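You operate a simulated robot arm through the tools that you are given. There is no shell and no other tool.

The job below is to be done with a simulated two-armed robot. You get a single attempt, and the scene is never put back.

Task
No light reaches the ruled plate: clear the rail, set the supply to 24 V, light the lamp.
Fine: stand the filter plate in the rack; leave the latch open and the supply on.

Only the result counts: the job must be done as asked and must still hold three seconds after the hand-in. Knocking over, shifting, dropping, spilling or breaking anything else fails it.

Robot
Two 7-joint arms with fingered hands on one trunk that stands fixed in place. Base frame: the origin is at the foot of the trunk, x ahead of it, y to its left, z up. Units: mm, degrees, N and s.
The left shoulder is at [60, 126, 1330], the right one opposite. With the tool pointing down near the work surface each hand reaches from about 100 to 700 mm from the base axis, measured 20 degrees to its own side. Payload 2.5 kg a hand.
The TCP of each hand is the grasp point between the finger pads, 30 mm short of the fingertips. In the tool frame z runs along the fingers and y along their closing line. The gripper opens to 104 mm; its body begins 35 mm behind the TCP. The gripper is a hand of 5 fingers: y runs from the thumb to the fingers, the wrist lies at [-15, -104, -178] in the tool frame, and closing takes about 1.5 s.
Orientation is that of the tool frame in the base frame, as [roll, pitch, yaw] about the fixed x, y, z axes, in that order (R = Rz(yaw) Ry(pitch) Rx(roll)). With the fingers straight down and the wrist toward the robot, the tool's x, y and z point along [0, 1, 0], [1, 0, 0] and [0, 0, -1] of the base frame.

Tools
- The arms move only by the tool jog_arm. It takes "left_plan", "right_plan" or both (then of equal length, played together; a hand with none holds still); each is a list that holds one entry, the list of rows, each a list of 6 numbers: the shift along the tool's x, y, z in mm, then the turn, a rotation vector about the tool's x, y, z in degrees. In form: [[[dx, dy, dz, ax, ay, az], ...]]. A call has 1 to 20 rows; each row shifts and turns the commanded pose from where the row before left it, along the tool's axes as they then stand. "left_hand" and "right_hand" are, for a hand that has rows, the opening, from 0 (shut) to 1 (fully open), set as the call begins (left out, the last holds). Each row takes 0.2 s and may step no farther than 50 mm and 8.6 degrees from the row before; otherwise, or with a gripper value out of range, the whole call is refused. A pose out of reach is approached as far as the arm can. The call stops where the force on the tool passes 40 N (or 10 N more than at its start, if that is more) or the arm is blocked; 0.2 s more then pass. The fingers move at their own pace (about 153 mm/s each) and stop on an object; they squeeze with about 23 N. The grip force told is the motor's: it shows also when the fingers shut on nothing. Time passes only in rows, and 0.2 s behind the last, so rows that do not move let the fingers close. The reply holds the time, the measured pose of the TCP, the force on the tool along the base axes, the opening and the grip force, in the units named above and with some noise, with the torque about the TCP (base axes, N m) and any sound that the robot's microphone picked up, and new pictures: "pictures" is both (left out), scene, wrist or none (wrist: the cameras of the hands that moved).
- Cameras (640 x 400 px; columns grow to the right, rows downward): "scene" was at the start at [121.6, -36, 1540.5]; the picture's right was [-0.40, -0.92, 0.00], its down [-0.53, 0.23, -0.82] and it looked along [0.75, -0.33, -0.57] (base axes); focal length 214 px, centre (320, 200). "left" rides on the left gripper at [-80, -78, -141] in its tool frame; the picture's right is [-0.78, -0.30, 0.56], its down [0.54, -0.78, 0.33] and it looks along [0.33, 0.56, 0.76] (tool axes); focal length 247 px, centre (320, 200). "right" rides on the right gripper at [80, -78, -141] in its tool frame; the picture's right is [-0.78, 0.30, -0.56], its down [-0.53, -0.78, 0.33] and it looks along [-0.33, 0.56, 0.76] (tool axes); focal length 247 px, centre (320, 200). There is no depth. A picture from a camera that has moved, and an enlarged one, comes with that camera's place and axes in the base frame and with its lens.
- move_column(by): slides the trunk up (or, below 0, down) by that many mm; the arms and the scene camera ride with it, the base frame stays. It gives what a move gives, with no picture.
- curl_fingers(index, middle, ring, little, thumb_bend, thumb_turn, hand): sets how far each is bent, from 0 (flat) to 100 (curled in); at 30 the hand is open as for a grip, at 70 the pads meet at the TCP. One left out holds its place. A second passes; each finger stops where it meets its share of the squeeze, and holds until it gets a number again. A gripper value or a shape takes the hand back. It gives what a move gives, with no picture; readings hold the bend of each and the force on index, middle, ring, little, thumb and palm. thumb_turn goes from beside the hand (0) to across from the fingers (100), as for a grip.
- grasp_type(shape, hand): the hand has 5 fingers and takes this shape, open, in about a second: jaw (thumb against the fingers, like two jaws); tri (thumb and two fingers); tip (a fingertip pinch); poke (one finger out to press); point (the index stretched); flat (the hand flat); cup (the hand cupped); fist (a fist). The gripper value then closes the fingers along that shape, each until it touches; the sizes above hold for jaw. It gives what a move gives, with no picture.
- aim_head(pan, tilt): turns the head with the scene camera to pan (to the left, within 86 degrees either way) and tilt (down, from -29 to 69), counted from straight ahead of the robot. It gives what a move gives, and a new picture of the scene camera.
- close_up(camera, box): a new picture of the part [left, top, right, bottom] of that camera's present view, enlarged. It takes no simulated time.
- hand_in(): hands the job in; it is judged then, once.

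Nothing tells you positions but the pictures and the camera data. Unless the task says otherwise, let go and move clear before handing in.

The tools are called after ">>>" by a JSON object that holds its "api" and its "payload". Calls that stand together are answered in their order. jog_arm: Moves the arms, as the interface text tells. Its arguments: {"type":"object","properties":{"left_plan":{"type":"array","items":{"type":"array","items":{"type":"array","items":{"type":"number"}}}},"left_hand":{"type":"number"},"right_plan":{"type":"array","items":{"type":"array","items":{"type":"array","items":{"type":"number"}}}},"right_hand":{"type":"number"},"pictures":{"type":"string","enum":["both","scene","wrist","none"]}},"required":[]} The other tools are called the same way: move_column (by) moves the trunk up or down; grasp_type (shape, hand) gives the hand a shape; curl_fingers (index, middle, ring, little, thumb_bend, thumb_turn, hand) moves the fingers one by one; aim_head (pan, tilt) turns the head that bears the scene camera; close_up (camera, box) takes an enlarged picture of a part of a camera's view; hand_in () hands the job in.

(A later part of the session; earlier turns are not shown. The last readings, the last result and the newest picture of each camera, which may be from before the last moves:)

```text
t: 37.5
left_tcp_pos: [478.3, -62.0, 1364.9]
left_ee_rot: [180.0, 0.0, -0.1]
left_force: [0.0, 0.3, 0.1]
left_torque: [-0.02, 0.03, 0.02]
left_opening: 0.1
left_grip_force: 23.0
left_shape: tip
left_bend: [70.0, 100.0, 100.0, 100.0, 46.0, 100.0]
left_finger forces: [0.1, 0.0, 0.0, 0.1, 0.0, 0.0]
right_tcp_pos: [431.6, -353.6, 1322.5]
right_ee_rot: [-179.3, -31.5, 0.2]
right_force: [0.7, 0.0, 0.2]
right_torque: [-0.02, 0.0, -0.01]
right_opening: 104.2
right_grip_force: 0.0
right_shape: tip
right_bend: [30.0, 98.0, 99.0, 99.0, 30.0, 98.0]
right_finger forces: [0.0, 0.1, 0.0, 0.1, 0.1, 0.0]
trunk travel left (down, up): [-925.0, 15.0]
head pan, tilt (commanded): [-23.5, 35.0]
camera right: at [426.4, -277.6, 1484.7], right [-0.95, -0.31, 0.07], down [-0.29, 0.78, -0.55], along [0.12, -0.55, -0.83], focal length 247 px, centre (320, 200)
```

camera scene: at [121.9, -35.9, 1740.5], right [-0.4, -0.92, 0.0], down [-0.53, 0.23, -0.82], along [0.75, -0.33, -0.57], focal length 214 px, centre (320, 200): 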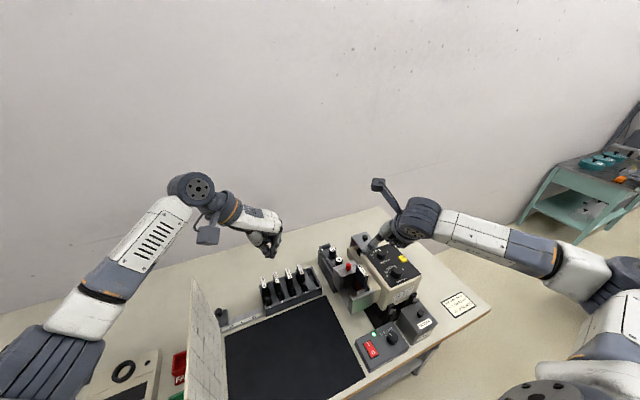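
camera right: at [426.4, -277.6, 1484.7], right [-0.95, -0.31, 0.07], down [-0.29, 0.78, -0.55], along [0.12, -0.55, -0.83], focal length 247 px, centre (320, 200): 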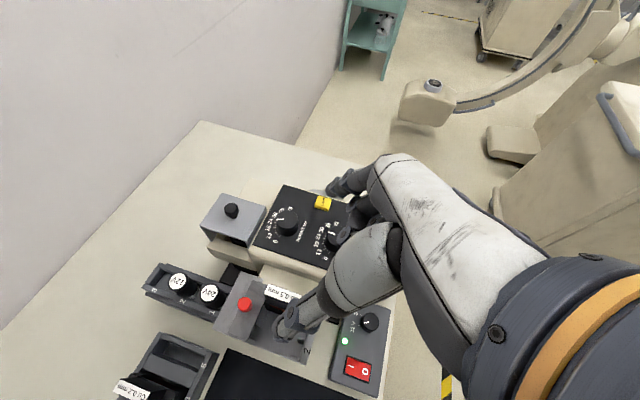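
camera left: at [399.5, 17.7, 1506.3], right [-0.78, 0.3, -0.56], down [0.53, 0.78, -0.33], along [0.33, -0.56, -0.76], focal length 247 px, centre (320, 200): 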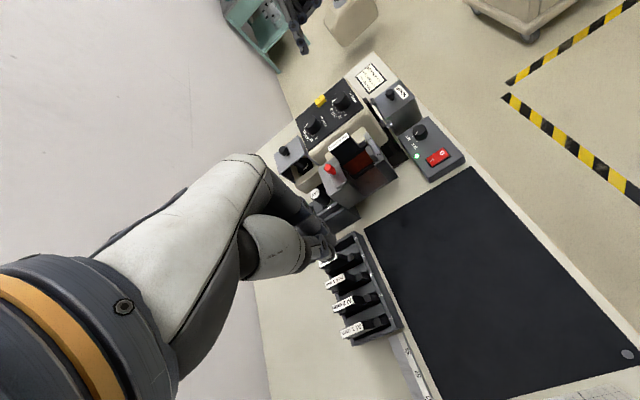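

The handshake-tilt pose (180,-31,0) works for the right hand. Now close the pinch and hover in front-left of the red knob.

>>> {"api": "jog_arm", "payload": {"right_plan": [[[-1.8, -9.4, 25, 0, 0, 0], [-1.8, -9.4, 25, 0, 0, 0], [-1.8, -9.4, 25, 0, 0, 0], [-1.8, -9.4, 25, 0, 0, 0], [-1.8, -9.4, 25, 0, 0, 0], [0, 0, 0, 0, 0, 0]]], "right_hand": 0}}

>>> {"api": "close_up", "payload": {"camera": "left", "box": [270, 80, 430, 220]}}

>>> {"api": "close_up", "payload": {"camera": "scene", "box": [310, 210, 438, 300]}}

>>> {"api": "close_up", "payload": {"camera": "right", "box": [180, 180, 420, 380]}}

```text
t: 38.9
left_tcp_pos: [477.7, -61.4, 1364.6]
left_ee_rot: [-180.0, 0.0, -0.1]
left_force: [-0.1, 0.0, 0.0]
left_torque: [0.03, -0.03, 0.02]
left_opening: 0.1
left_grip_force: 22.7
left_shape: tip
left_bend: [70.0, 100.0, 100.0, 100.0, 46.0, 100.0]
left_finger forces: [0.0, 0.0, 0.0, 0.0, 0.0, 0.0]
right_tcp_pos: [491.7, -303.5, 1212.9]
right_ee_rot: [-179.2, -31.6, 0.2]
right_force: [0.1, -0.4, -0.1]
right_torque: [-0.01, 0.03, 0.04]
right_opening: 0.0
right_grip_force: 23.0
right_shape: tip
right_bend: [70.0, 100.0, 100.0, 100.0, 46.0, 100.0]
right_finger forces: [0.1, 0.0, 0.1, 0.1, 0.0, 0.0]
trunk travel left (down, up): [-925.0, 15.0]
head pan, tilt (commanded): [-23.5, 35.0]
camera scene: at [121.3, -36.2, 1740.6], right [-0.4, -0.92, 0.0], down [-0.53, 0.23, -0.82], along [0.75, -0.33, -0.57], focal length 214 px, centre (320, 200)
camera right: at [484.5, -229.3, 1373.8], right [-0.95, -0.31, 0.06], down [-0.29, 0.78, -0.55], along [0.12, -0.55, -0.83], focal length 247 px, centre (320, 200)
```

scene: 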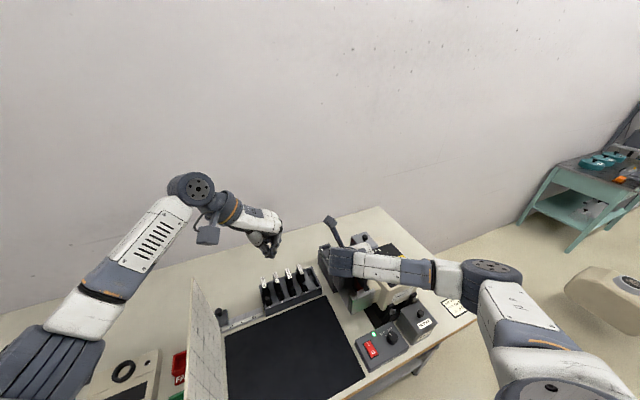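
right: 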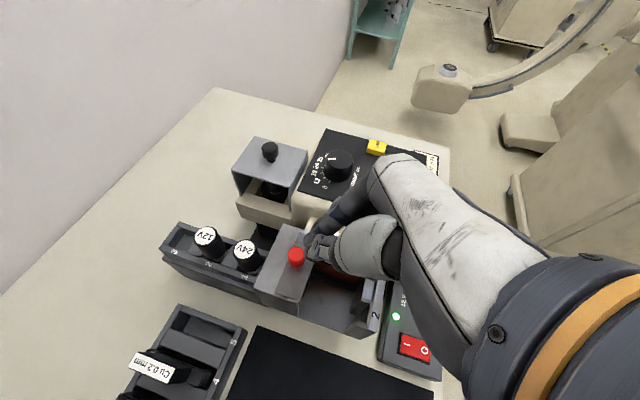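

```text
2.86 times, centred on (350, 150) of left
camera zoom: at [399.1, 16.2, 1506.3], right [-0.78, 0.3, -0.56], down [0.53, 0.78, -0.33], along [0.33, -0.56, -0.76], focal length 706 px, centre (234, 343)
```

zoom: 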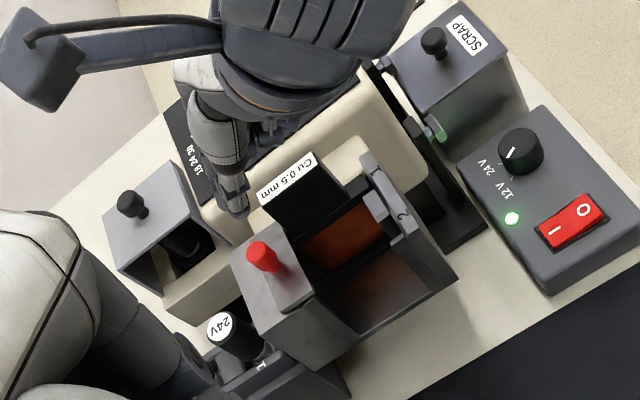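

```text
4.44 times, centred on (374, 255) of scene
camera zoom: at [121.3, -36.2, 1740.6], right [-0.4, -0.92, 0.0], down [-0.53, 0.23, -0.82], along [0.75, -0.33, -0.57], focal length 953 px, centre (80, -44)
```

zoom: 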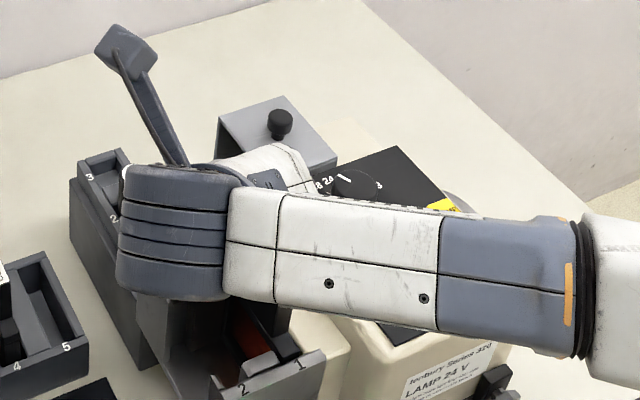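

```text
2.00 times, centred on (300, 280) of right
camera zoom: at [484.5, -229.3, 1373.8], right [-0.95, -0.31, 0.06], down [-0.29, 0.78, -0.55], along [0.12, -0.55, -0.83], focal length 494 px, centre (360, 40)
```

zoom: 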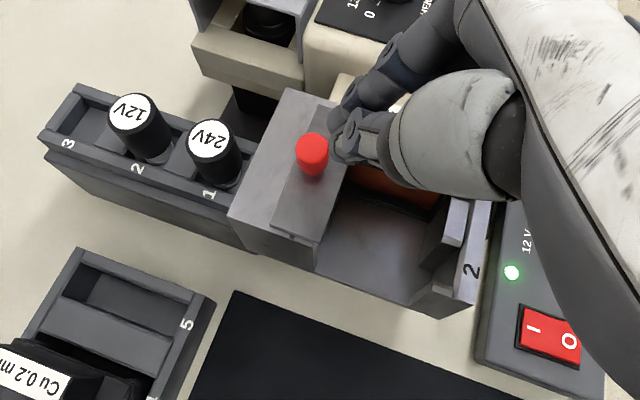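

The left camera shows the pinch tip clearly, matching my tip estimate (30 mm past TCP). I'll zoom to check how low the curled fingers hang before lowering near the plate handle.

>>> {"api": "close_up", "payload": {"camera": "left", "box": [325, 105, 389, 165]}}

>>> {"api": "close_up", "payload": {"camera": "right", "box": [290, 190, 390, 290]}}

```text
6.67 times, centred on (357, 135) of left
camera zoom: at [399.1, 16.2, 1506.3], right [-0.78, 0.3, -0.56], down [0.53, 0.78, -0.33], along [0.33, -0.56, -0.76], focal length 1646 px, centre (73, 633)
```

zoom: 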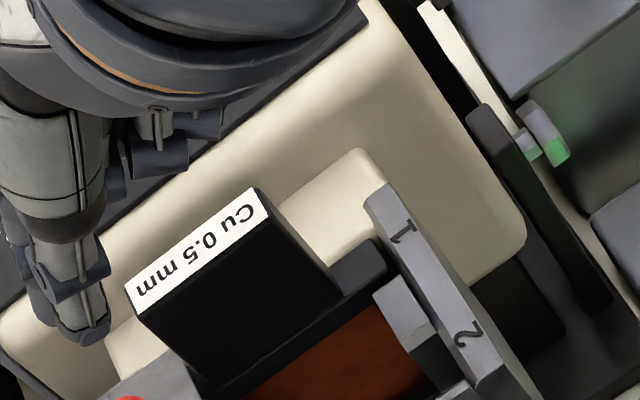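

```text
4.00 times, centred on (340, 240) of right
camera zoom: at [484.5, -229.3, 1373.8], right [-0.95, -0.31, 0.06], down [-0.29, 0.78, -0.55], along [0.12, -0.55, -0.83], focal length 988 px, centre (240, 40)
```

zoom: 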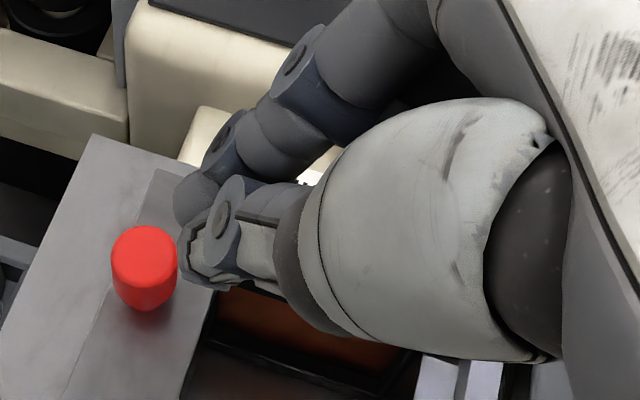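

The curled fingers hang to about TCP level and would hit the plate handle in this pinch. I'll raise the hand a bit and look at the "poke" shape instead.

>>> {"api": "jog_arm", "payload": {"right_plan": [[[15, 0, -25, 0, 0, 0], [15, 0, -25, 0, 0, 0]]], "pictures": "none"}}

>>> {"api": "grasp_type", "payload": {"shape": "poke", "hand": "right"}}

>>> {"api": "close_up", "payload": {"camera": "left", "box": [270, 60, 430, 180]}}

>>> {"api": "close_up", "payload": {"camera": "right", "box": [200, 100, 440, 330]}}

```text
t: 39.5
left_tcp_pos: [478.1, -60.8, 1365.0]
left_ee_rot: [-180.0, 0.1, 0.0]
left_force: [0.1, -0.4, -0.5]
left_torque: [0.0, 0.04, -0.04]
left_opening: 0.0
left_grip_force: 22.3
left_shape: tip
left_bend: [70.0, 100.0, 100.0, 100.0, 46.0, 100.0]
left_finger forces: [0.1, 0.1, 0.0, 0.1, 0.0, 0.0]
right_tcp_pos: [491.4, -303.5, 1269.5]
right_ee_rot: [-179.3, -31.4, 0.2]
right_force: [0.9, 0.4, 0.1]
right_torque: [0.02, -0.05, 0.0]
right_opening: 0.0
right_grip_force: 22.5
right_shape: tip
right_bend: [70.0, 100.0, 100.0, 100.0, 46.0, 100.0]
right_finger forces: [0.0, 0.0, 0.0, 0.1, 0.1, 0.0]
trunk travel left (down, up): [-925.0, 15.0]
head pan, tilt (commanded): [-23.5, 35.0]
```

```text
t: 40.4
left_tcp_pos: [477.9, -61.3, 1363.9]
left_ee_rot: [179.9, 0.1, 0.1]
left_force: [0.1, -0.9, 0.4]
left_torque: [-0.03, 0.0, -0.01]
left_opening: 0.0
left_grip_force: 23.1
left_shape: tip
left_bend: [70.0, 100.0, 100.0, 100.0, 46.0, 100.0]
left_finger forces: [0.0, 0.1, 0.0, 0.0, 0.0, 0.1]
right_tcp_pos: [491.5, -304.1, 1270.3]
right_ee_rot: [-179.3, -31.5, 0.2]
right_force: [-0.2, 0.9, 0.3]
right_torque: [0.01, 0.01, -0.02]
right_opening: 0.0
right_grip_force: 0.1
right_shape: poke
right_bend: [70.0, 70.0, 99.0, 99.0, 100.0, 100.0]
right_finger forces: [0.0, 0.0, 0.0, 0.0, 0.0, 0.1]
trunk travel left (down, up): [-925.0, 15.0]
head pan, tilt (commanded): [-23.5, 35.0]
```

```text
3.33 times, centred on (350, 120) of left
camera zoom: at [399.4, 16.4, 1506.2], right [-0.78, 0.3, -0.56], down [0.53, 0.78, -0.33], along [0.33, -0.56, -0.76], focal length 823 px, centre (220, 467)
```

zoom: 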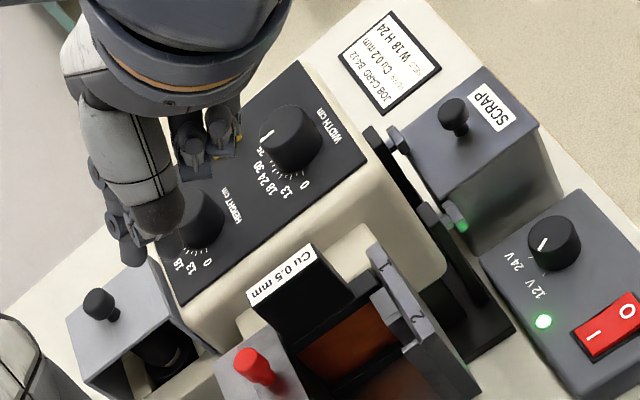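

```text
1.74 times, centred on (320, 215) of right
camera zoom: at [485.3, -228.9, 1431.2], right [-0.95, -0.31, 0.07], down [-0.29, 0.78, -0.55], along [0.12, -0.55, -0.83], focal length 430 px, centre (320, 174)
```

zoom: 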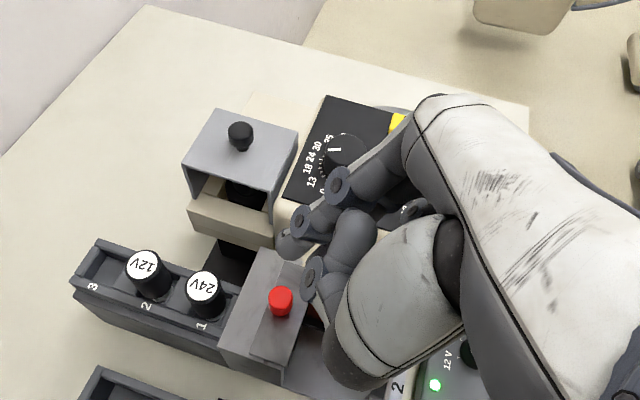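

Poke keeps two fingers out. A better idea: approach the knob from the front (yaw 90, fingers tilted ~30° forward), index backed by the thumb, with the other fingers laid flat so they stay high. First roll the hand −90° about its finger axis.

>>> {"api": "jog_arm", "payload": {"right_plan": [[[-10, 0, -5, 0, 0, -8.2], [-10, 0, -5, 0, 0, -8.2], [0, -5, -5, 0, 0, -8.2], [0, -5, 0, 0, 0, -8.2], [0, 0, 0, 0, 0, -8.2], [0, 0, 0, 0, 0, -8.2], [0, 0, 0, 0, 0, -8.2], [0, 0, 0, 0, 0, -8.2], [0, 0, 0, 0, 0, -8.2], [0, 0, 0, 0, 0, -8.2], [0, 0, 0, 0, 0, -8.0]]], "pictures": "scene"}}

```text
t: 42.8
left_tcp_pos: [478.6, -62.5, 1364.2]
left_ee_rot: [-180.0, 0.1, 0.0]
left_force: [-0.4, -0.3, 0.3]
left_torque: [0.0, 0.02, 0.0]
left_opening: 0.0
left_grip_force: 22.9
left_shape: tip
left_bend: [70.0, 100.0, 100.0, 100.0, 46.0, 100.0]
left_finger forces: [0.0, 0.0, 0.0, 0.1, 0.0, 0.0]
right_tcp_pos: [531.2, -162.9, 1383.5]
right_ee_rot: [150.4, -4.6, 90.7]
right_force: [0.1, 0.6, 0.6]
right_torque: [0.0, 0.01, 0.04]
right_opening: 0.0
right_grip_force: 0.1
right_shape: poke
right_bend: [70.0, 70.0, 99.0, 99.0, 100.0, 100.0]
right_finger forces: [0.0, 0.0, 0.0, 0.0, 0.1, 0.0]
right hand out of reach, approached as far as the arm can: row 5, 6, 7, 8, 9, 10, 11
trunk travel left (down, up): [-925.0, 15.0]
head pan, tilt (commanded): [-23.5, 35.0]
camera scene: at [122.3, -37.3, 1740.5], right [-0.4, -0.92, 0.0], down [-0.53, 0.23, -0.82], along [0.75, -0.33, -0.57], focal length 214 px, centre (320, 200)
```

scene: 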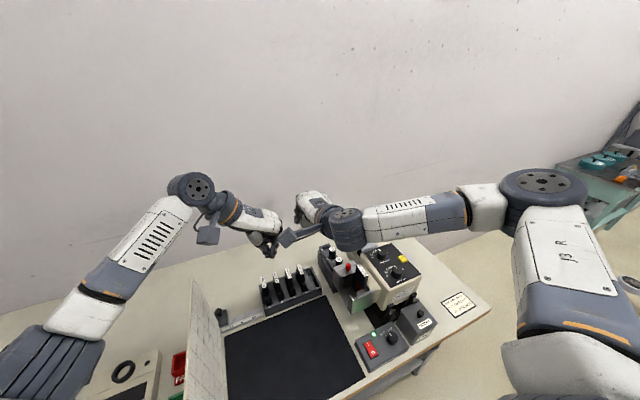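

The right hand drifted left toward the left hand because that pose was out of reach; I'll first move the left arm well clear, then level the right hand to the nominal downward pose.

>>> {"api": "jog_arm", "payload": {"left_plan": [[[0, -30, -10, 0, 0, 0], [0, -40, -10, 0, 0, 0], [0, -40, -10, 0, 0, 0], [0, -40, -10, 0, 0, 0]]], "pictures": "none"}}

>>> {"api": "jog_arm", "payload": {"right_plan": [[[0, 0, 0, 7.4, 0, 0], [0, 0, 0, 7.4, 2, 0], [0, 0, 0, 7.4, 2, 0], [0, 0, 0, 7.4, 0, 0]]], "pictures": "none"}}

```text
t: 43.8
left_tcp_pos: [477.2, 89.7, 1406.1]
left_ee_rot: [-180.0, 0.1, 0.0]
left_force: [-0.1, 0.8, -0.2]
left_torque: [-0.02, 0.03, -0.03]
left_opening: 0.0
left_grip_force: 23.1
left_shape: tip
left_bend: [70.0, 100.0, 100.0, 100.0, 46.0, 100.0]
left_finger forces: [0.0, 0.0, 0.1, 0.0, 0.0, 0.1]
right_tcp_pos: [529.9, -163.2, 1385.4]
right_ee_rot: [150.3, -4.5, 90.7]
right_force: [-1.3, 0.9, 0.7]
right_torque: [-0.01, 0.0, -0.06]
right_opening: 0.2
right_grip_force: 0.0
right_shape: poke
right_bend: [70.0, 70.0, 99.0, 99.0, 100.0, 100.0]
right_finger forces: [0.0, 0.0, 0.0, 0.0, 0.0, 0.0]
trunk travel left (down, up): [-925.0, 15.0]
head pan, tilt (commanded): [-23.5, 35.0]
```

```text
t: 44.8
left_tcp_pos: [477.7, 89.7, 1405.2]
left_ee_rot: [179.8, 0.1, 0.1]
left_force: [0.4, -0.5, 1.0]
left_torque: [-0.03, 0.04, -0.01]
left_opening: 0.0
left_grip_force: 23.0
left_shape: tip
left_bend: [70.0, 100.0, 100.0, 100.0, 46.0, 100.0]
left_finger forces: [0.0, 0.0, 0.0, 0.0, 0.0, 0.0]
right_tcp_pos: [534.3, -194.6, 1393.6]
right_ee_rot: [178.1, -4.4, 91.7]
right_force: [-1.1, -0.4, 0.4]
right_torque: [-0.01, -0.03, 0.01]
right_opening: 0.1
right_grip_force: 0.0
right_shape: poke
right_bend: [70.0, 70.0, 99.0, 99.0, 100.0, 100.0]
right_finger forces: [0.0, 0.1, 0.0, 0.0, 0.1, 0.0]
trunk travel left (down, up): [-925.0, 15.0]
head pan, tilt (commanded): [-23.5, 35.0]
```

Level again. Now move toward a hover at about (480,-305,1230).

>>> {"api": "jog_arm", "payload": {"right_plan": [[[-22, -11, 20, 0.5, 0, 0], [-22, -11, 25, 0.5, -1, 0], [-22, -11, 25, 0.5, -1, 0], [-22, -11, 25, 0, -1, 0], [-22, -10, 25, 0, -1, 0]]], "pictures": "scene"}}

```text
t: 46.0
left_tcp_pos: [476.6, 88.7, 1406.3]
left_ee_rot: [-180.0, 0.1, 0.0]
left_force: [0.2, -0.1, -0.7]
left_torque: [0.02, -0.03, 0.01]
left_opening: 0.1
left_grip_force: 22.7
left_shape: tip
left_bend: [70.0, 100.0, 100.0, 100.0, 46.0, 100.0]
left_finger forces: [0.0, 0.0, 0.0, 0.0, 0.0, 0.0]
right_tcp_pos: [483.9, -300.1, 1265.4]
right_ee_rot: [179.5, -0.6, 91.7]
right_force: [-0.3, 0.1, -0.3]
right_torque: [0.0, 0.0, 0.0]
right_opening: 0.2
right_grip_force: 0.1
right_shape: poke
right_bend: [70.0, 70.0, 99.0, 99.0, 100.0, 100.0]
right_finger forces: [0.0, 0.0, 0.0, 0.0, 0.0, 0.1]
trunk travel left (down, up): [-925.0, 15.0]
head pan, tilt (commanded): [-23.5, 35.0]
camera scene: at [121.4, -36.4, 1740.6], right [-0.4, -0.92, 0.0], down [-0.53, 0.23, -0.82], along [0.75, -0.33, -0.57], focal length 214 px, centre (320, 200)
```

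scene: 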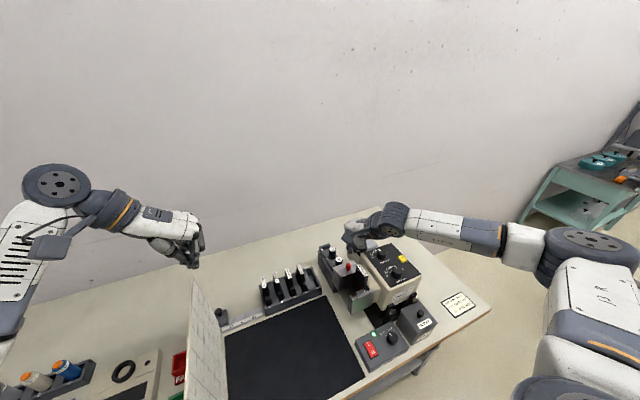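

Reached (484,-300,1265) level. Now shape the fingers: index 70 with thumb behind it, the others flat.

>>> {"api": "curl_fingers", "payload": {"hand": "right", "thumb_bend": 46, "thumb_turn": 100, "index": 70, "middle": 0, "ring": 0, "little": 0}}

>>> {"api": "close_up", "payload": {"camera": "scene", "box": [320, 200, 416, 280]}}

>>> {"api": "close_up", "payload": {"camera": "right", "box": [160, 60, 480, 340]}}

>>> {"api": "close_up", "payload": {"camera": "left", "box": [0, 0, 640, 400]}}

```text
t: 47.0
left_tcp_pos: [476.3, 89.5, 1405.8]
left_ee_rot: [-179.9, 0.0, -0.1]
left_force: [-0.1, 1.1, 0.9]
left_torque: [0.04, 0.02, 0.0]
left_opening: 0.0
left_grip_force: 23.0
left_shape: tip
left_bend: [70.0, 100.0, 100.0, 100.0, 46.0, 100.0]
left_finger forces: [0.0, 0.0, 0.1, 0.1, 0.0, 0.1]
right_tcp_pos: [484.6, -300.3, 1266.0]
right_ee_rot: [179.5, -0.5, 91.8]
right_force: [0.2, 0.4, -0.4]
right_torque: [-0.02, -0.01, -0.01]
right_opening: 31.4
right_grip_force: 0.1
right_shape: fingers
right_bend: [70.0, 0.0, 0.0, 0.0, 46.0, 100.0]
right_finger forces: [0.1, 0.0, 0.1, 0.1, 0.0, 0.0]
trunk travel left (down, up): [-925.0, 15.0]
head pan, tilt (commanded): [-23.5, 35.0]
```

```text
5.00 times, centred on (368, 240) of scene
camera zoom: at [121.6, -36.1, 1740.5], right [-0.4, -0.92, 0.0], down [-0.53, 0.23, -0.82], along [0.75, -0.33, -0.57], focal length 1072 px, centre (80, 0)
```

zoom: 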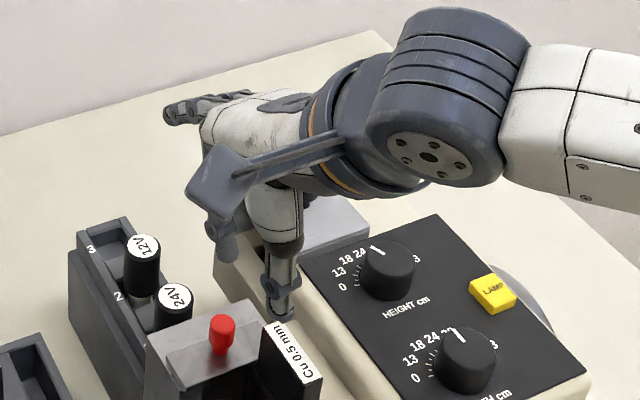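

```text
1.43 times, centred on (320, 200) of right
camera zoom: at [403.0, -224.0, 1405.9], right [0.31, -0.77, 0.55], down [-0.76, -0.55, -0.34], along [0.57, -0.31, -0.76], focal length 353 px, centre (320, 200)
```

zoom: 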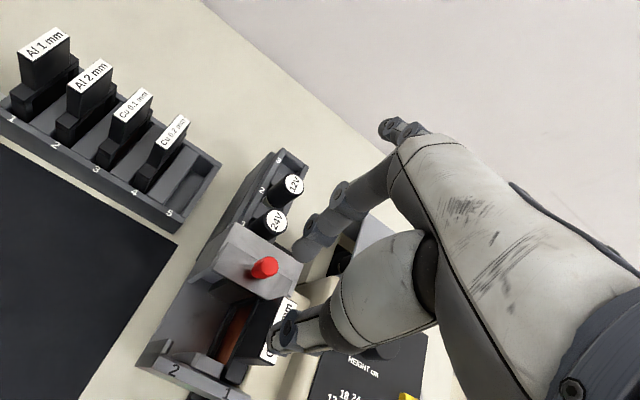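

```text
1.00 times, centred on (320, 200) of left (not enlarged: the box is as wide or as high as the picture)
camera zoom: at [398.3, 167.6, 1547.8], right [-0.78, 0.3, -0.56], down [0.53, 0.78, -0.33], along [0.33, -0.56, -0.76], focal length 247 px, centre (320, 200)
```

zoom: 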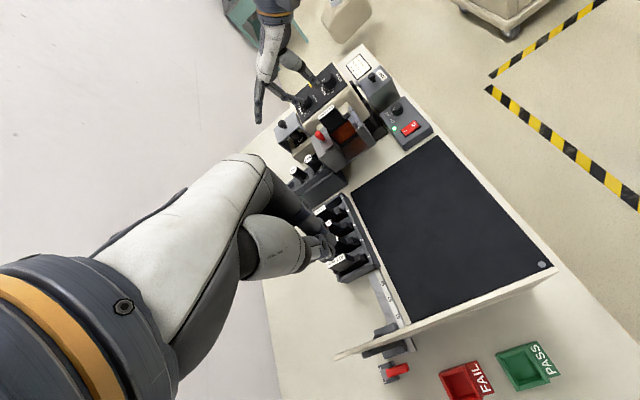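

>>> {"api": "close_up", "payload": {"camera": "right", "box": [270, 140, 390, 290]}}

>>> {"api": "close_up", "payload": {"camera": "scene", "box": [336, 210, 400, 250]}}

>>> {"api": "close_up", "payload": {"camera": "left", "box": [240, 0, 340, 180]}}

```text
2.67 times, centred on (330, 215) of right
camera zoom: at [403.0, -224.0, 1405.9], right [0.31, -0.77, 0.55], down [-0.76, -0.55, -0.34], along [0.57, -0.31, -0.76], focal length 659 px, centre (293, 160)
```

zoom: 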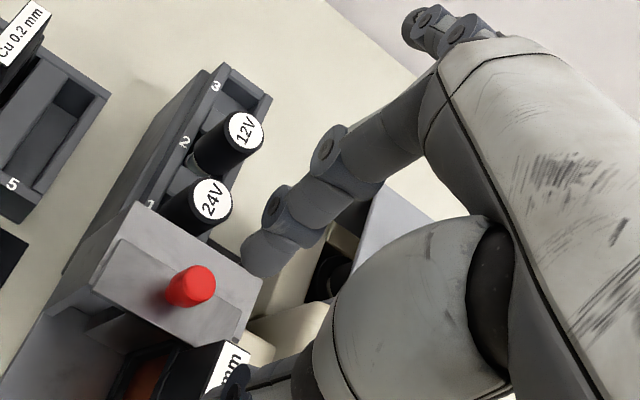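

```text
10.00 times, centred on (368, 230) of scene
camera zoom: at [121.6, -36.1, 1740.5], right [-0.4, -0.92, 0.0], down [-0.53, 0.23, -0.82], along [0.75, -0.33, -0.57], focal length 2145 px, centre (-160, -100)
```

zoom: 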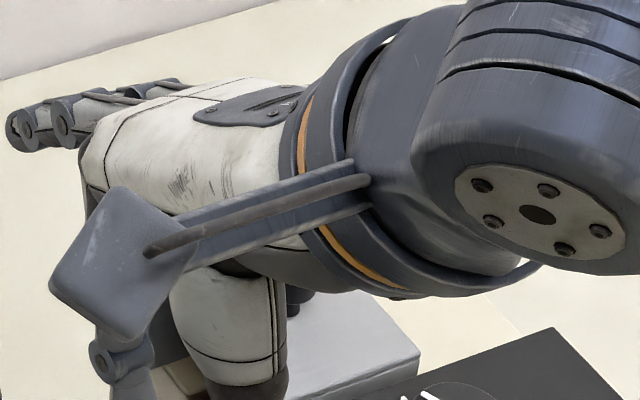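

```text
2.22 times, centred on (290, 90) of left
camera zoom: at [398.3, 167.6, 1547.8], right [-0.78, 0.3, -0.56], down [0.53, 0.78, -0.33], along [0.33, -0.56, -0.76], focal length 549 px, centre (387, 444)
```

zoom: 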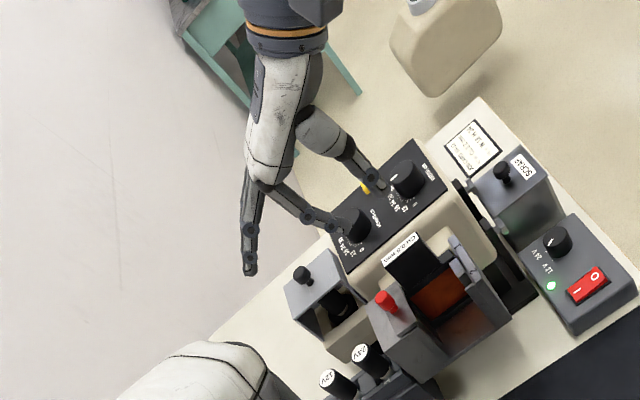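

The index tip sits about (10, 5, −32) mm from the TCP, flat fingers high. I'll add thumb support, then lower in front of the knob.

>>> {"api": "curl_fingers", "payload": {"hand": "right", "thumb_bend": 62}}

>>> {"api": "jog_arm", "payload": {"right_plan": [[[-11, -1, 25, 0, 0, 0], [-11, -1, 25, 0, 0, 0], [0, 0, 25, 0, 0, 0], [0, 0, 20, 0, 0, 0]]], "pictures": "wrist"}}

>>> {"api": "close_up", "payload": {"camera": "right", "box": [220, 140, 380, 300]}}

>>> {"api": "close_up", "payload": {"camera": "left", "box": [270, 80, 366, 160]}}

>>> {"api": "close_up", "payload": {"camera": "scene", "box": [320, 220, 416, 300]}}

```text
t: 48.0
left_tcp_pos: [477.5, 89.8, 1404.8]
left_ee_rot: [180.0, 0.0, 0.1]
left_force: [0.0, 0.2, 0.0]
left_torque: [-0.01, 0.01, 0.01]
left_opening: 0.1
left_grip_force: 23.1
left_shape: tip
left_bend: [70.0, 100.0, 100.0, 100.0, 46.0, 100.0]
left_finger forces: [0.0, 0.1, 0.0, 0.1, 0.0, 0.1]
right_tcp_pos: [485.0, -299.7, 1265.4]
right_ee_rot: [179.6, -0.5, 91.7]
right_force: [0.1, -0.3, 0.1]
right_torque: [0.02, 0.0, 0.01]
right_opening: 11.6
right_grip_force: 0.0
right_shape: fingers
right_bend: [70.0, 0.0, 0.0, 0.0, 62.0, 100.0]
right_finger forces: [0.1, 0.1, 0.0, 0.0, 0.1, 0.0]
trunk travel left (down, up): [-925.0, 15.0]
head pan, tilt (commanded): [-23.5, 35.0]
```

```text
t: 49.0
left_tcp_pos: [476.8, 89.4, 1406.5]
left_ee_rot: [-179.9, 0.1, 0.0]
left_force: [-0.5, 0.8, 0.7]
left_torque: [-0.02, -0.02, -0.02]
left_opening: 0.1
left_grip_force: 23.0
left_shape: tip
left_bend: [70.0, 100.0, 100.0, 100.0, 46.0, 100.0]
left_finger forces: [0.0, 0.1, 0.1, 0.1, 0.1, 0.1]
right_tcp_pos: [484.4, -322.3, 1170.9]
right_ee_rot: [179.5, -0.5, 91.7]
right_force: [-0.4, -0.1, 0.2]
right_torque: [0.01, -0.01, 0.01]
right_opening: 11.4
right_grip_force: 0.1
right_shape: fingers
right_bend: [70.0, 0.0, 0.0, 0.0, 62.0, 100.0]
right_finger forces: [0.1, 0.0, 0.1, 0.0, 0.0, 0.0]
trunk travel left (down, up): [-925.0, 15.0]
head pan, tilt (commanded): [-23.5, 35.0]
camera right: at [402.9, -246.0, 1310.7], right [0.31, -0.77, 0.55], down [-0.76, -0.56, -0.34], along [0.57, -0.31, -0.76], focal length 247 px, centre (320, 200)
```

right: 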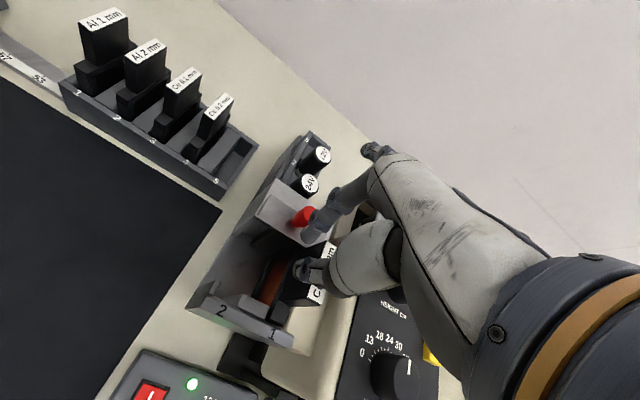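

```text
2.50 times, centred on (300, 220) of right
camera zoom: at [402.9, -246.0, 1310.7], right [0.31, -0.77, 0.55], down [-0.76, -0.56, -0.34], along [0.57, -0.31, -0.76], focal length 617 px, centre (370, 150)
```

zoom: 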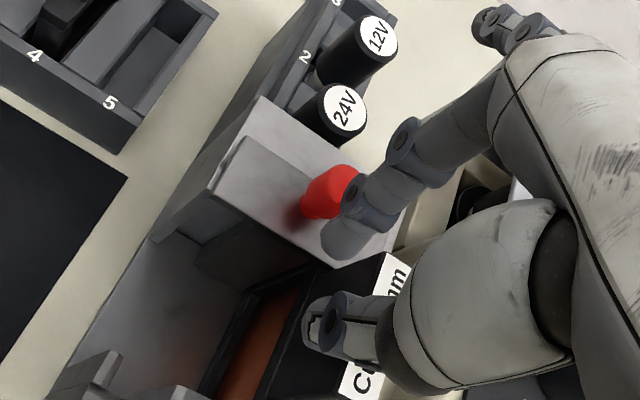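

```text
5.00 times, centred on (318, 120) of left
camera zoom: at [398.4, 167.5, 1547.8], right [-0.78, 0.3, -0.56], down [0.53, 0.78, -0.33], along [0.33, -0.56, -0.76], focal length 1235 px, centre (330, 600)
```

zoom: 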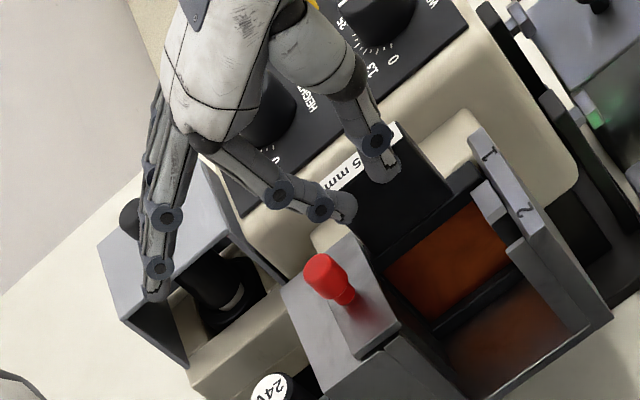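

```text
5.00 times, centred on (368, 260) of scene
camera zoom: at [121.7, -36.2, 1740.5], right [-0.4, -0.92, 0.0], down [-0.53, 0.23, -0.82], along [0.75, -0.33, -0.57], focal length 1072 px, centre (80, -100)
```

zoom: 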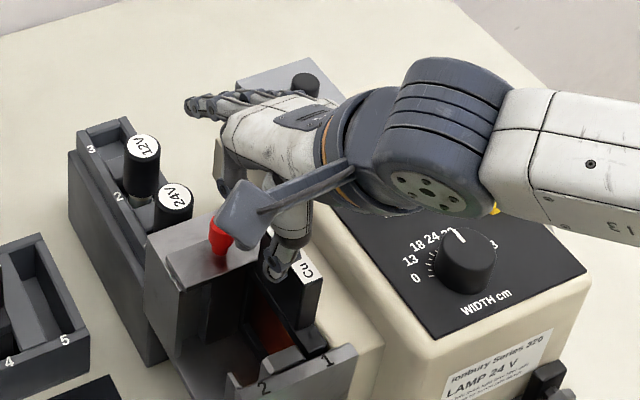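

The thumb would brush the plate handle when lowered. I'll raise slightly and swing the thumb aside (turn 0), leaving only the index down.

>>> {"api": "jog_arm", "payload": {"right_plan": [[[0, 0, -30, 0, 0, 0]]], "pictures": "none"}}

>>> {"api": "curl_fingers", "payload": {"hand": "right", "thumb_bend": 0, "thumb_turn": 0}}

>>> {"api": "close_up", "payload": {"camera": "right", "box": [180, 100, 420, 340]}}

>>> {"api": "close_up", "payload": {"camera": "left", "box": [250, 40, 378, 150]}}

>>> {"api": "close_up", "payload": {"camera": "scene", "box": [320, 210, 416, 290]}}

```text
t: 49.4
left_tcp_pos: [477.2, 89.6, 1405.0]
left_ee_rot: [180.0, 0.0, 0.0]
left_force: [0.0, 0.6, 0.4]
left_torque: [-0.03, 0.01, 0.0]
left_opening: 0.0
left_grip_force: 23.4
left_shape: tip
left_bend: [70.0, 100.0, 100.0, 100.0, 46.0, 100.0]
left_finger forces: [0.0, 0.0, 0.0, 0.0, 0.1, 0.1]
right_tcp_pos: [483.9, -321.9, 1201.3]
right_ee_rot: [179.5, -0.4, 91.6]
right_force: [0.6, -0.1, 0.4]
right_torque: [0.01, 0.0, 0.03]
right_opening: 11.4
right_grip_force: 0.1
right_shape: fingers
right_bend: [70.0, 0.0, 0.0, 0.0, 62.0, 100.0]
right_finger forces: [0.1, 0.0, 0.0, 0.1, 0.1, 0.0]
trunk travel left (down, up): [-925.0, 15.0]
head pan, tilt (commanded): [-23.5, 35.0]
```

```text
t: 50.4
left_tcp_pos: [477.8, 90.8, 1404.4]
left_ee_rot: [-180.0, 0.1, 0.0]
left_force: [0.3, -1.0, -0.1]
left_torque: [0.0, -0.01, -0.01]
left_opening: 0.0
left_grip_force: 22.8
left_shape: tip
left_bend: [70.0, 100.0, 100.0, 100.0, 46.0, 100.0]
left_finger forces: [0.0, 0.1, 0.1, 0.1, 0.0, 0.0]
right_tcp_pos: [484.2, -322.6, 1202.4]
right_ee_rot: [179.5, -0.6, 91.7]
right_force: [-0.7, 0.0, 0.8]
right_torque: [0.05, 0.0, -0.01]
right_opening: 132.9
right_grip_force: 0.0
right_shape: fingers
right_bend: [70.0, 0.0, 0.0, 0.0, 0.0, 0.0]
right_finger forces: [0.0, 0.0, 0.0, 0.0, 0.0, 0.0]
trunk travel left (down, up): [-925.0, 15.0]
head pan, tilt (commanded): [-23.5, 35.0]
```

```text
1.67 times, centred on (300, 220) of right
camera zoom: at [402.9, -246.2, 1341.8], right [0.31, -0.77, 0.55], down [-0.76, -0.55, -0.34], along [0.57, -0.31, -0.76], focal length 412 px, centre (353, 167)
```

zoom: 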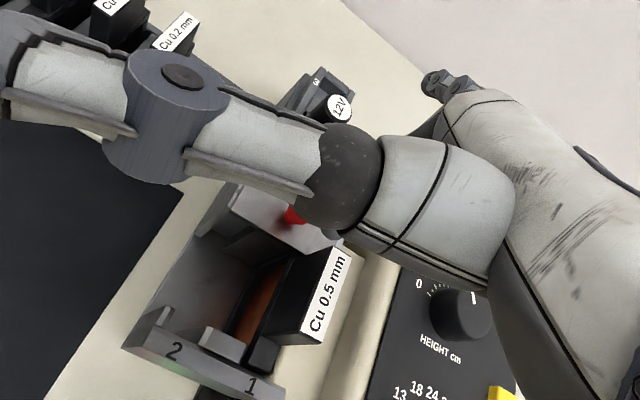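

```text
3.64 times, centred on (314, 95) of left
camera zoom: at [398.2, 167.7, 1547.8], right [-0.78, 0.3, -0.56], down [0.53, 0.78, -0.33], along [0.33, -0.56, -0.76], focal length 898 px, centre (342, 582)
```

zoom: 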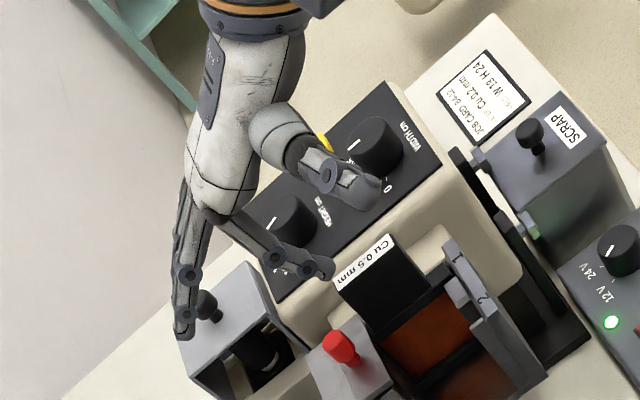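

```text
5.00 times, centred on (368, 250) of scene
camera zoom: at [121.5, -35.9, 1740.5], right [-0.4, -0.92, 0.0], down [-0.53, 0.23, -0.82], along [0.75, -0.33, -0.57], focal length 1072 px, centre (80, -50)
```

zoom: 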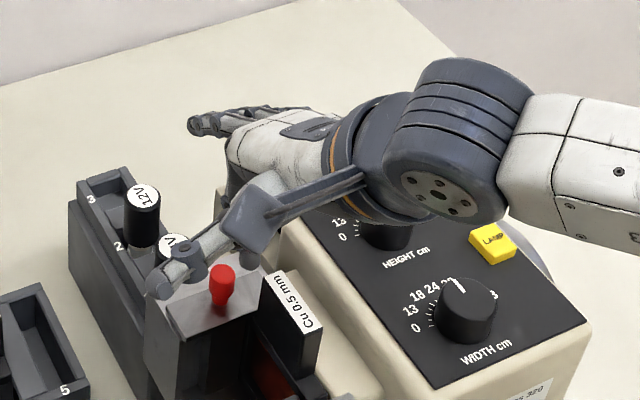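

Thumb is now out to the left and high, only the index points down. Lower step by step in front of the knob.

>>> {"api": "jog_arm", "payload": {"right_plan": [[[0, 0, 25, 0, 0, 0], [0, 0, 20, 0, 0, 0]]], "pictures": "none"}}

>>> {"api": "close_up", "payload": {"camera": "left", "box": [280, 80, 360, 150]}}

>>> {"api": "close_up", "payload": {"camera": "scene", "box": [328, 240, 392, 290]}}

>>> {"api": "close_up", "payload": {"camera": "right", "box": [220, 160, 400, 320]}}

```text
t: 51.0
left_tcp_pos: [477.2, 88.8, 1405.7]
left_ee_rot: [-180.0, 0.2, 0.0]
left_force: [1.3, -0.8, -0.3]
left_torque: [-0.01, 0.02, -0.02]
left_opening: 0.0
left_grip_force: 22.5
left_shape: tip
left_bend: [70.0, 100.0, 100.0, 100.0, 46.0, 100.0]
left_finger forces: [0.0, 0.0, 0.1, 0.1, 0.0, 0.0]
right_tcp_pos: [484.8, -322.6, 1155.8]
right_ee_rot: [179.4, -0.6, 91.7]
right_force: [0.4, -0.2, 0.8]
right_torque: [-0.01, -0.03, 0.02]
right_opening: 133.0
right_grip_force: 0.0
right_shape: fingers
right_bend: [70.0, 0.0, 0.0, 0.0, 0.0, 0.0]
right_finger forces: [0.1, 0.0, 0.0, 0.1, 0.0, 0.0]
trunk travel left (down, up): [-925.0, 15.0]
head pan, tilt (commanded): [-23.5, 35.0]
```

```text
5.71 times, centred on (320, 115) of left
camera zoom: at [398.4, 167.6, 1547.8], right [-0.78, 0.3, -0.56], down [0.53, 0.78, -0.33], along [0.33, -0.56, -0.76], focal length 1411 px, centre (320, 686)
```

zoom: 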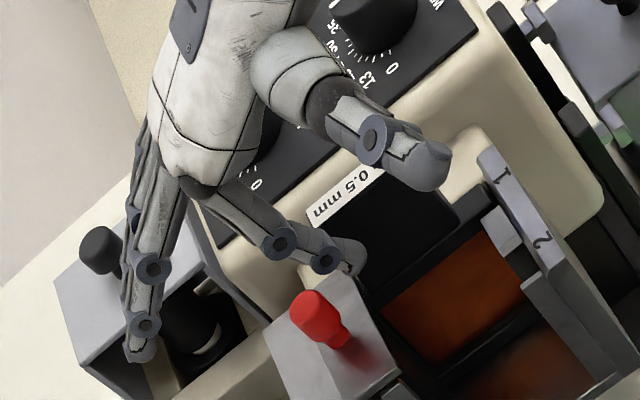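

```text
8.00 times, centred on (360, 265) of scene
camera zoom: at [121.7, -36.0, 1740.5], right [-0.4, -0.92, 0.0], down [-0.53, 0.23, -0.82], along [0.75, -0.33, -0.57], focal length 1716 px, centre (0, -320)
```

zoom: 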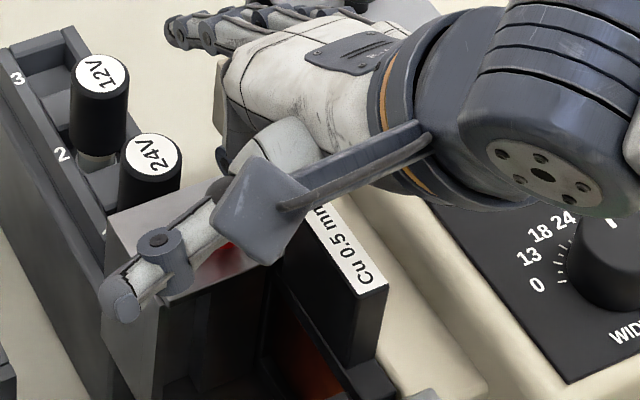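

```text
2.50 times, centred on (310, 240) of right
camera zoom: at [403.8, -245.9, 1296.6], right [0.31, -0.77, 0.55], down [-0.76, -0.55, -0.34], along [0.57, -0.31, -0.76], focal length 617 px, centre (345, 100)
```

zoom: 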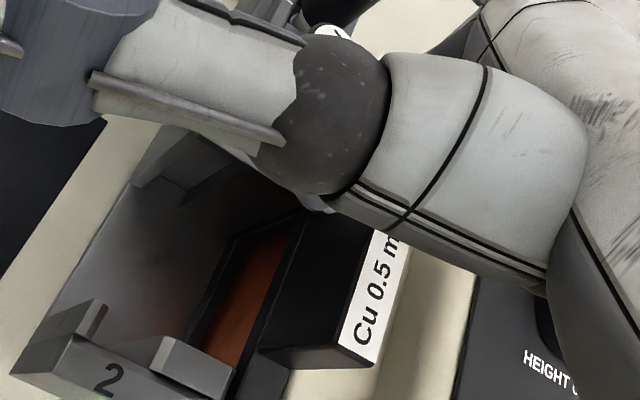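

By comparing with the knob in the same view, the index is a few mm too close to the handle. Shift 7 mm left, lower a bit more, then push back in small steps.

>>> {"api": "jog_arm", "payload": {"right_plan": [[[7, 0, 0, 0, 0, 0], [0, 0, 10, 0, 0, 0], [0, 0, 0, 0, 0, 0]]], "pictures": "none"}}

>>> {"api": "close_up", "payload": {"camera": "left", "box": [290, 95, 354, 145]}}

```text
t: 51.8
left_tcp_pos: [476.7, 88.5, 1405.6]
left_ee_rot: [180.0, 0.1, 0.0]
left_force: [0.4, -0.5, -0.6]
left_torque: [-0.01, -0.02, 0.02]
left_opening: 0.1
left_grip_force: 22.8
left_shape: tip
left_bend: [70.0, 100.0, 100.0, 100.0, 46.0, 100.0]
left_finger forces: [0.1, 0.1, 0.1, 0.0, 0.0, 0.0]
right_tcp_pos: [485.1, -314.5, 1146.8]
right_ee_rot: [179.5, -0.4, 91.7]
right_force: [0.0, 0.5, 0.4]
right_torque: [0.02, 0.01, 0.0]
right_opening: 132.9
right_grip_force: 0.0
right_shape: fingers
right_bend: [70.0, 0.0, 0.0, 0.0, 0.0, 0.0]
right_finger forces: [0.0, 0.0, 0.0, 0.0, 0.0, 0.0]
trunk travel left (down, up): [-925.0, 15.0]
head pan, tilt (commanded): [-23.5, 35.0]
```

```text
8.00 times, centred on (322, 120) of left
camera zoom: at [398.2, 167.7, 1547.8], right [-0.78, 0.3, -0.56], down [0.53, 0.78, -0.33], along [0.33, -0.56, -0.76], focal length 1976 px, centre (304, 840)
```

zoom: 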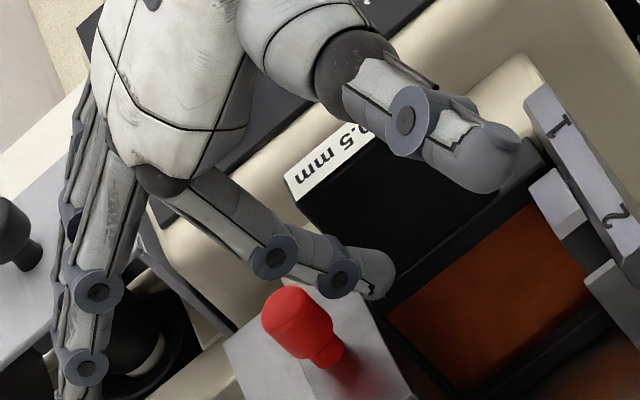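

The index is aligned: +x motion leads straight into the knob. Push back 25 mm in small steps.

>>> {"api": "jog_arm", "payload": {"right_plan": [[[0, 5, 0, 0, 0, 0], [0, 5, 0, 0, 0, 0], [0, 5, 0, 0, 0, 0], [0, 5, 0, 0, 0, 0], [0, 5, 0, 0, 0, 0]]], "pictures": "none"}}

>>> {"api": "close_up", "payload": {"camera": "left", "box": [290, 95, 354, 145]}}

```text
t: 53.0
left_tcp_pos: [477.1, 89.7, 1406.0]
left_ee_rot: [179.9, 0.1, 0.0]
left_force: [0.2, 0.7, 0.8]
left_torque: [0.0, -0.03, 0.03]
left_opening: 0.0
left_grip_force: 22.9
left_shape: tip
left_bend: [70.0, 100.0, 100.0, 100.0, 46.0, 100.0]
left_finger forces: [0.0, 0.1, 0.0, 0.0, 0.0, 0.0]
right_tcp_pos: [509.8, -312.9, 1145.8]
right_ee_rot: [179.5, -0.5, 91.6]
right_force: [-1.5, 1.0, 0.3]
right_torque: [-0.01, -0.02, -0.01]
right_opening: 132.7
right_grip_force: 0.9
right_shape: fingers
right_bend: [70.0, 0.0, 0.0, 0.0, 0.0, 0.0]
right_finger forces: [0.7, 0.1, 0.0, 0.0, 0.0, 0.1]
trunk travel left (down, up): [-925.0, 15.0]
head pan, tilt (commanded): [-23.5, 35.0]
```

```text
8.00 times, centred on (322, 120) of left
camera zoom: at [398.4, 167.8, 1547.7], right [-0.78, 0.3, -0.56], down [0.53, 0.78, -0.33], along [0.33, -0.56, -0.76], focal length 1976 px, centre (304, 840)
```

zoom: 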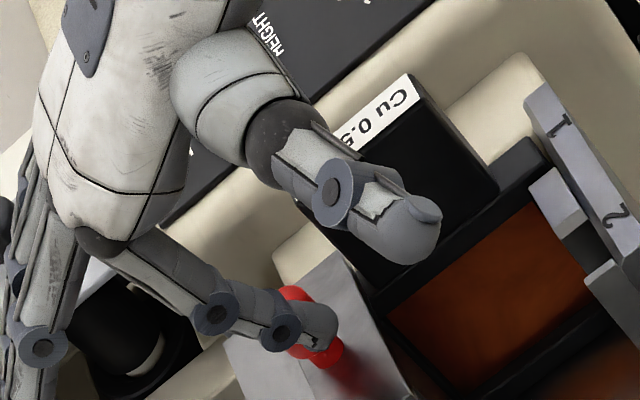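

The finger slipped past on the knob's left side (force only ~1.5 N). Back off, shift 11 mm right, and check alignment again.

>>> {"api": "jog_arm", "payload": {"right_plan": [[[0, -10, 0, 0, 0, 0], [0, -10, 0, 0, 0, 0], [0, -5, 0, 0, 0, 0], [-6, 0, 0, 0, 0, 0], [-5, 0, 0, 0, 0, 0], [0, 0, 0, 0, 0, 0]]], "pictures": "none"}}

>>> {"api": "close_up", "payload": {"camera": "left", "box": [290, 95, 354, 145]}}

```text
t: 54.4
left_tcp_pos: [476.9, 90.9, 1406.6]
left_ee_rot: [179.9, 0.0, 0.0]
left_force: [0.3, 0.4, 0.2]
left_torque: [0.03, 0.02, -0.01]
left_opening: 0.0
left_grip_force: 23.0
left_shape: tip
left_bend: [70.0, 100.0, 100.0, 100.0, 46.0, 100.0]
left_finger forces: [0.0, 0.1, 0.1, 0.0, 0.0, 0.1]
right_tcp_pos: [485.9, -327.2, 1145.4]
right_ee_rot: [179.5, -0.6, 91.8]
right_force: [-0.6, 0.0, 0.9]
right_torque: [-0.01, 0.01, 0.0]
right_opening: 132.6
right_grip_force: 0.1
right_shape: fingers
right_bend: [70.0, 0.0, 0.0, 0.0, 0.0, 0.0]
right_finger forces: [0.1, 0.0, 0.0, 0.1, 0.1, 0.0]
trunk travel left (down, up): [-925.0, 15.0]
head pan, tilt (commanded): [-23.5, 35.0]
```

```text
8.00 times, centred on (322, 120) of left
camera zoom: at [398.3, 167.7, 1547.8], right [-0.78, 0.3, -0.56], down [0.53, 0.78, -0.33], along [0.33, -0.56, -0.76], focal length 1976 px, centre (304, 840)
```

zoom: 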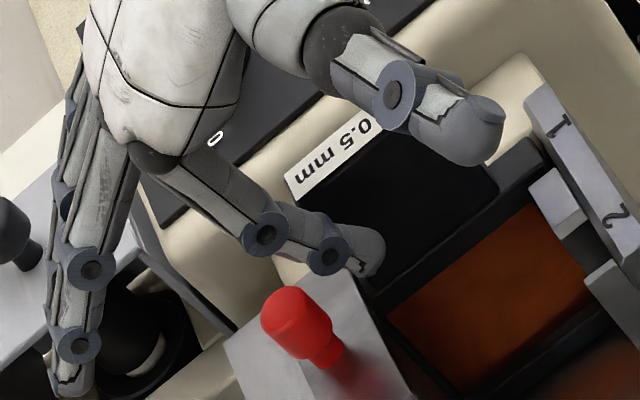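

Now well in line with the knob. Push again.

>>> {"api": "jog_arm", "payload": {"right_plan": [[[0, 5, 0, 0, 0, 0], [0, 5, 0, 0, 0, 0], [0, 4, 0, 0, 0, 0], [0, 4, 0, 0, 0, 0], [0, 4, 0, 0, 0, 0]]], "pictures": "none"}}

>>> {"api": "close_up", "payload": {"camera": "left", "box": [290, 95, 354, 145]}}

```text
t: 55.5
left_tcp_pos: [477.3, 89.6, 1404.9]
left_ee_rot: [-180.0, 0.1, 0.0]
left_force: [0.7, -0.2, 0.4]
left_torque: [0.01, -0.03, 0.02]
left_opening: 0.3
left_grip_force: 23.0
left_shape: tip
left_bend: [70.0, 100.0, 100.0, 100.0, 46.0, 100.0]
left_finger forces: [0.1, 0.0, 0.0, 0.1, 0.0, 0.0]
right_tcp_pos: [506.5, -325.3, 1146.3]
right_ee_rot: [179.4, -0.5, 91.7]
right_force: [-0.4, -0.3, 0.1]
right_torque: [0.0, 0.0, 0.01]
right_opening: 132.0
right_grip_force: 0.2
right_shape: fingers
right_bend: [70.0, 0.0, 0.0, 0.0, 0.0, 0.0]
right_finger forces: [0.5, 0.1, 0.0, 0.0, 0.0, 0.1]
trunk travel left (down, up): [-925.0, 15.0]
head pan, tilt (commanded): [-23.5, 35.0]
```

```text
8.00 times, centred on (322, 120) of left
camera zoom: at [398.5, 167.7, 1547.7], right [-0.78, 0.3, -0.56], down [0.53, 0.78, -0.33], along [0.33, -0.56, -0.76], focal length 1976 px, centre (304, 840)
```

zoom: 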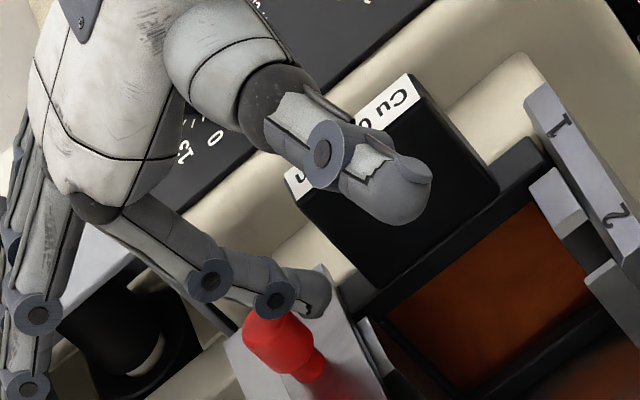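

The slab has slid back about 10 mm, so the latch moves +x as expected. Continue pushing.

>>> {"api": "jog_arm", "payload": {"right_plan": [[[0, 4, 0, 0, 0, 0], [0, 4, 0, 0, 0, 0], [0, 4, 0, 0, 0, 0]]], "pictures": "none"}}

>>> {"api": "close_up", "payload": {"camera": "left", "box": [290, 95, 354, 145]}}

```text
t: 56.4
left_tcp_pos: [477.3, 89.5, 1405.3]
left_ee_rot: [-180.0, 0.0, 0.0]
left_force: [-0.6, -0.2, 0.1]
left_torque: [-0.03, 0.01, 0.02]
left_opening: 0.0
left_grip_force: 23.4
left_shape: tip
left_bend: [70.0, 100.0, 100.0, 100.0, 46.0, 100.0]
left_finger forces: [0.0, 0.1, 0.1, 0.0, 0.1, 0.1]
right_tcp_pos: [518.7, -324.4, 1146.1]
right_ee_rot: [179.6, -0.4, 91.6]
right_force: [-1.5, 1.1, 1.2]
right_torque: [-0.01, 0.06, 0.01]
right_opening: 131.6
right_grip_force: 0.8
right_shape: fingers
right_bend: [70.0, 0.0, 0.0, 0.0, 0.0, 0.0]
right_finger forces: [1.4, 0.0, 0.0, 0.0, 0.0, 0.1]
trunk travel left (down, up): [-925.0, 15.0]
head pan, tilt (commanded): [-23.5, 35.0]
```

```text
8.00 times, centred on (322, 120) of left
camera zoom: at [397.9, 167.7, 1547.9], right [-0.78, 0.3, -0.56], down [0.53, 0.78, -0.33], along [0.33, -0.56, -0.76], focal length 1976 px, centre (304, 840)
```

zoom: 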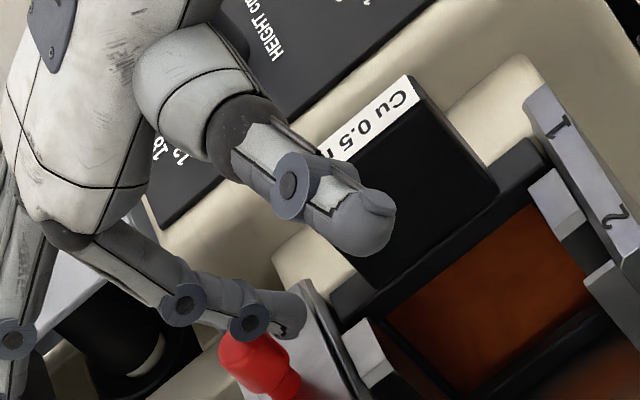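

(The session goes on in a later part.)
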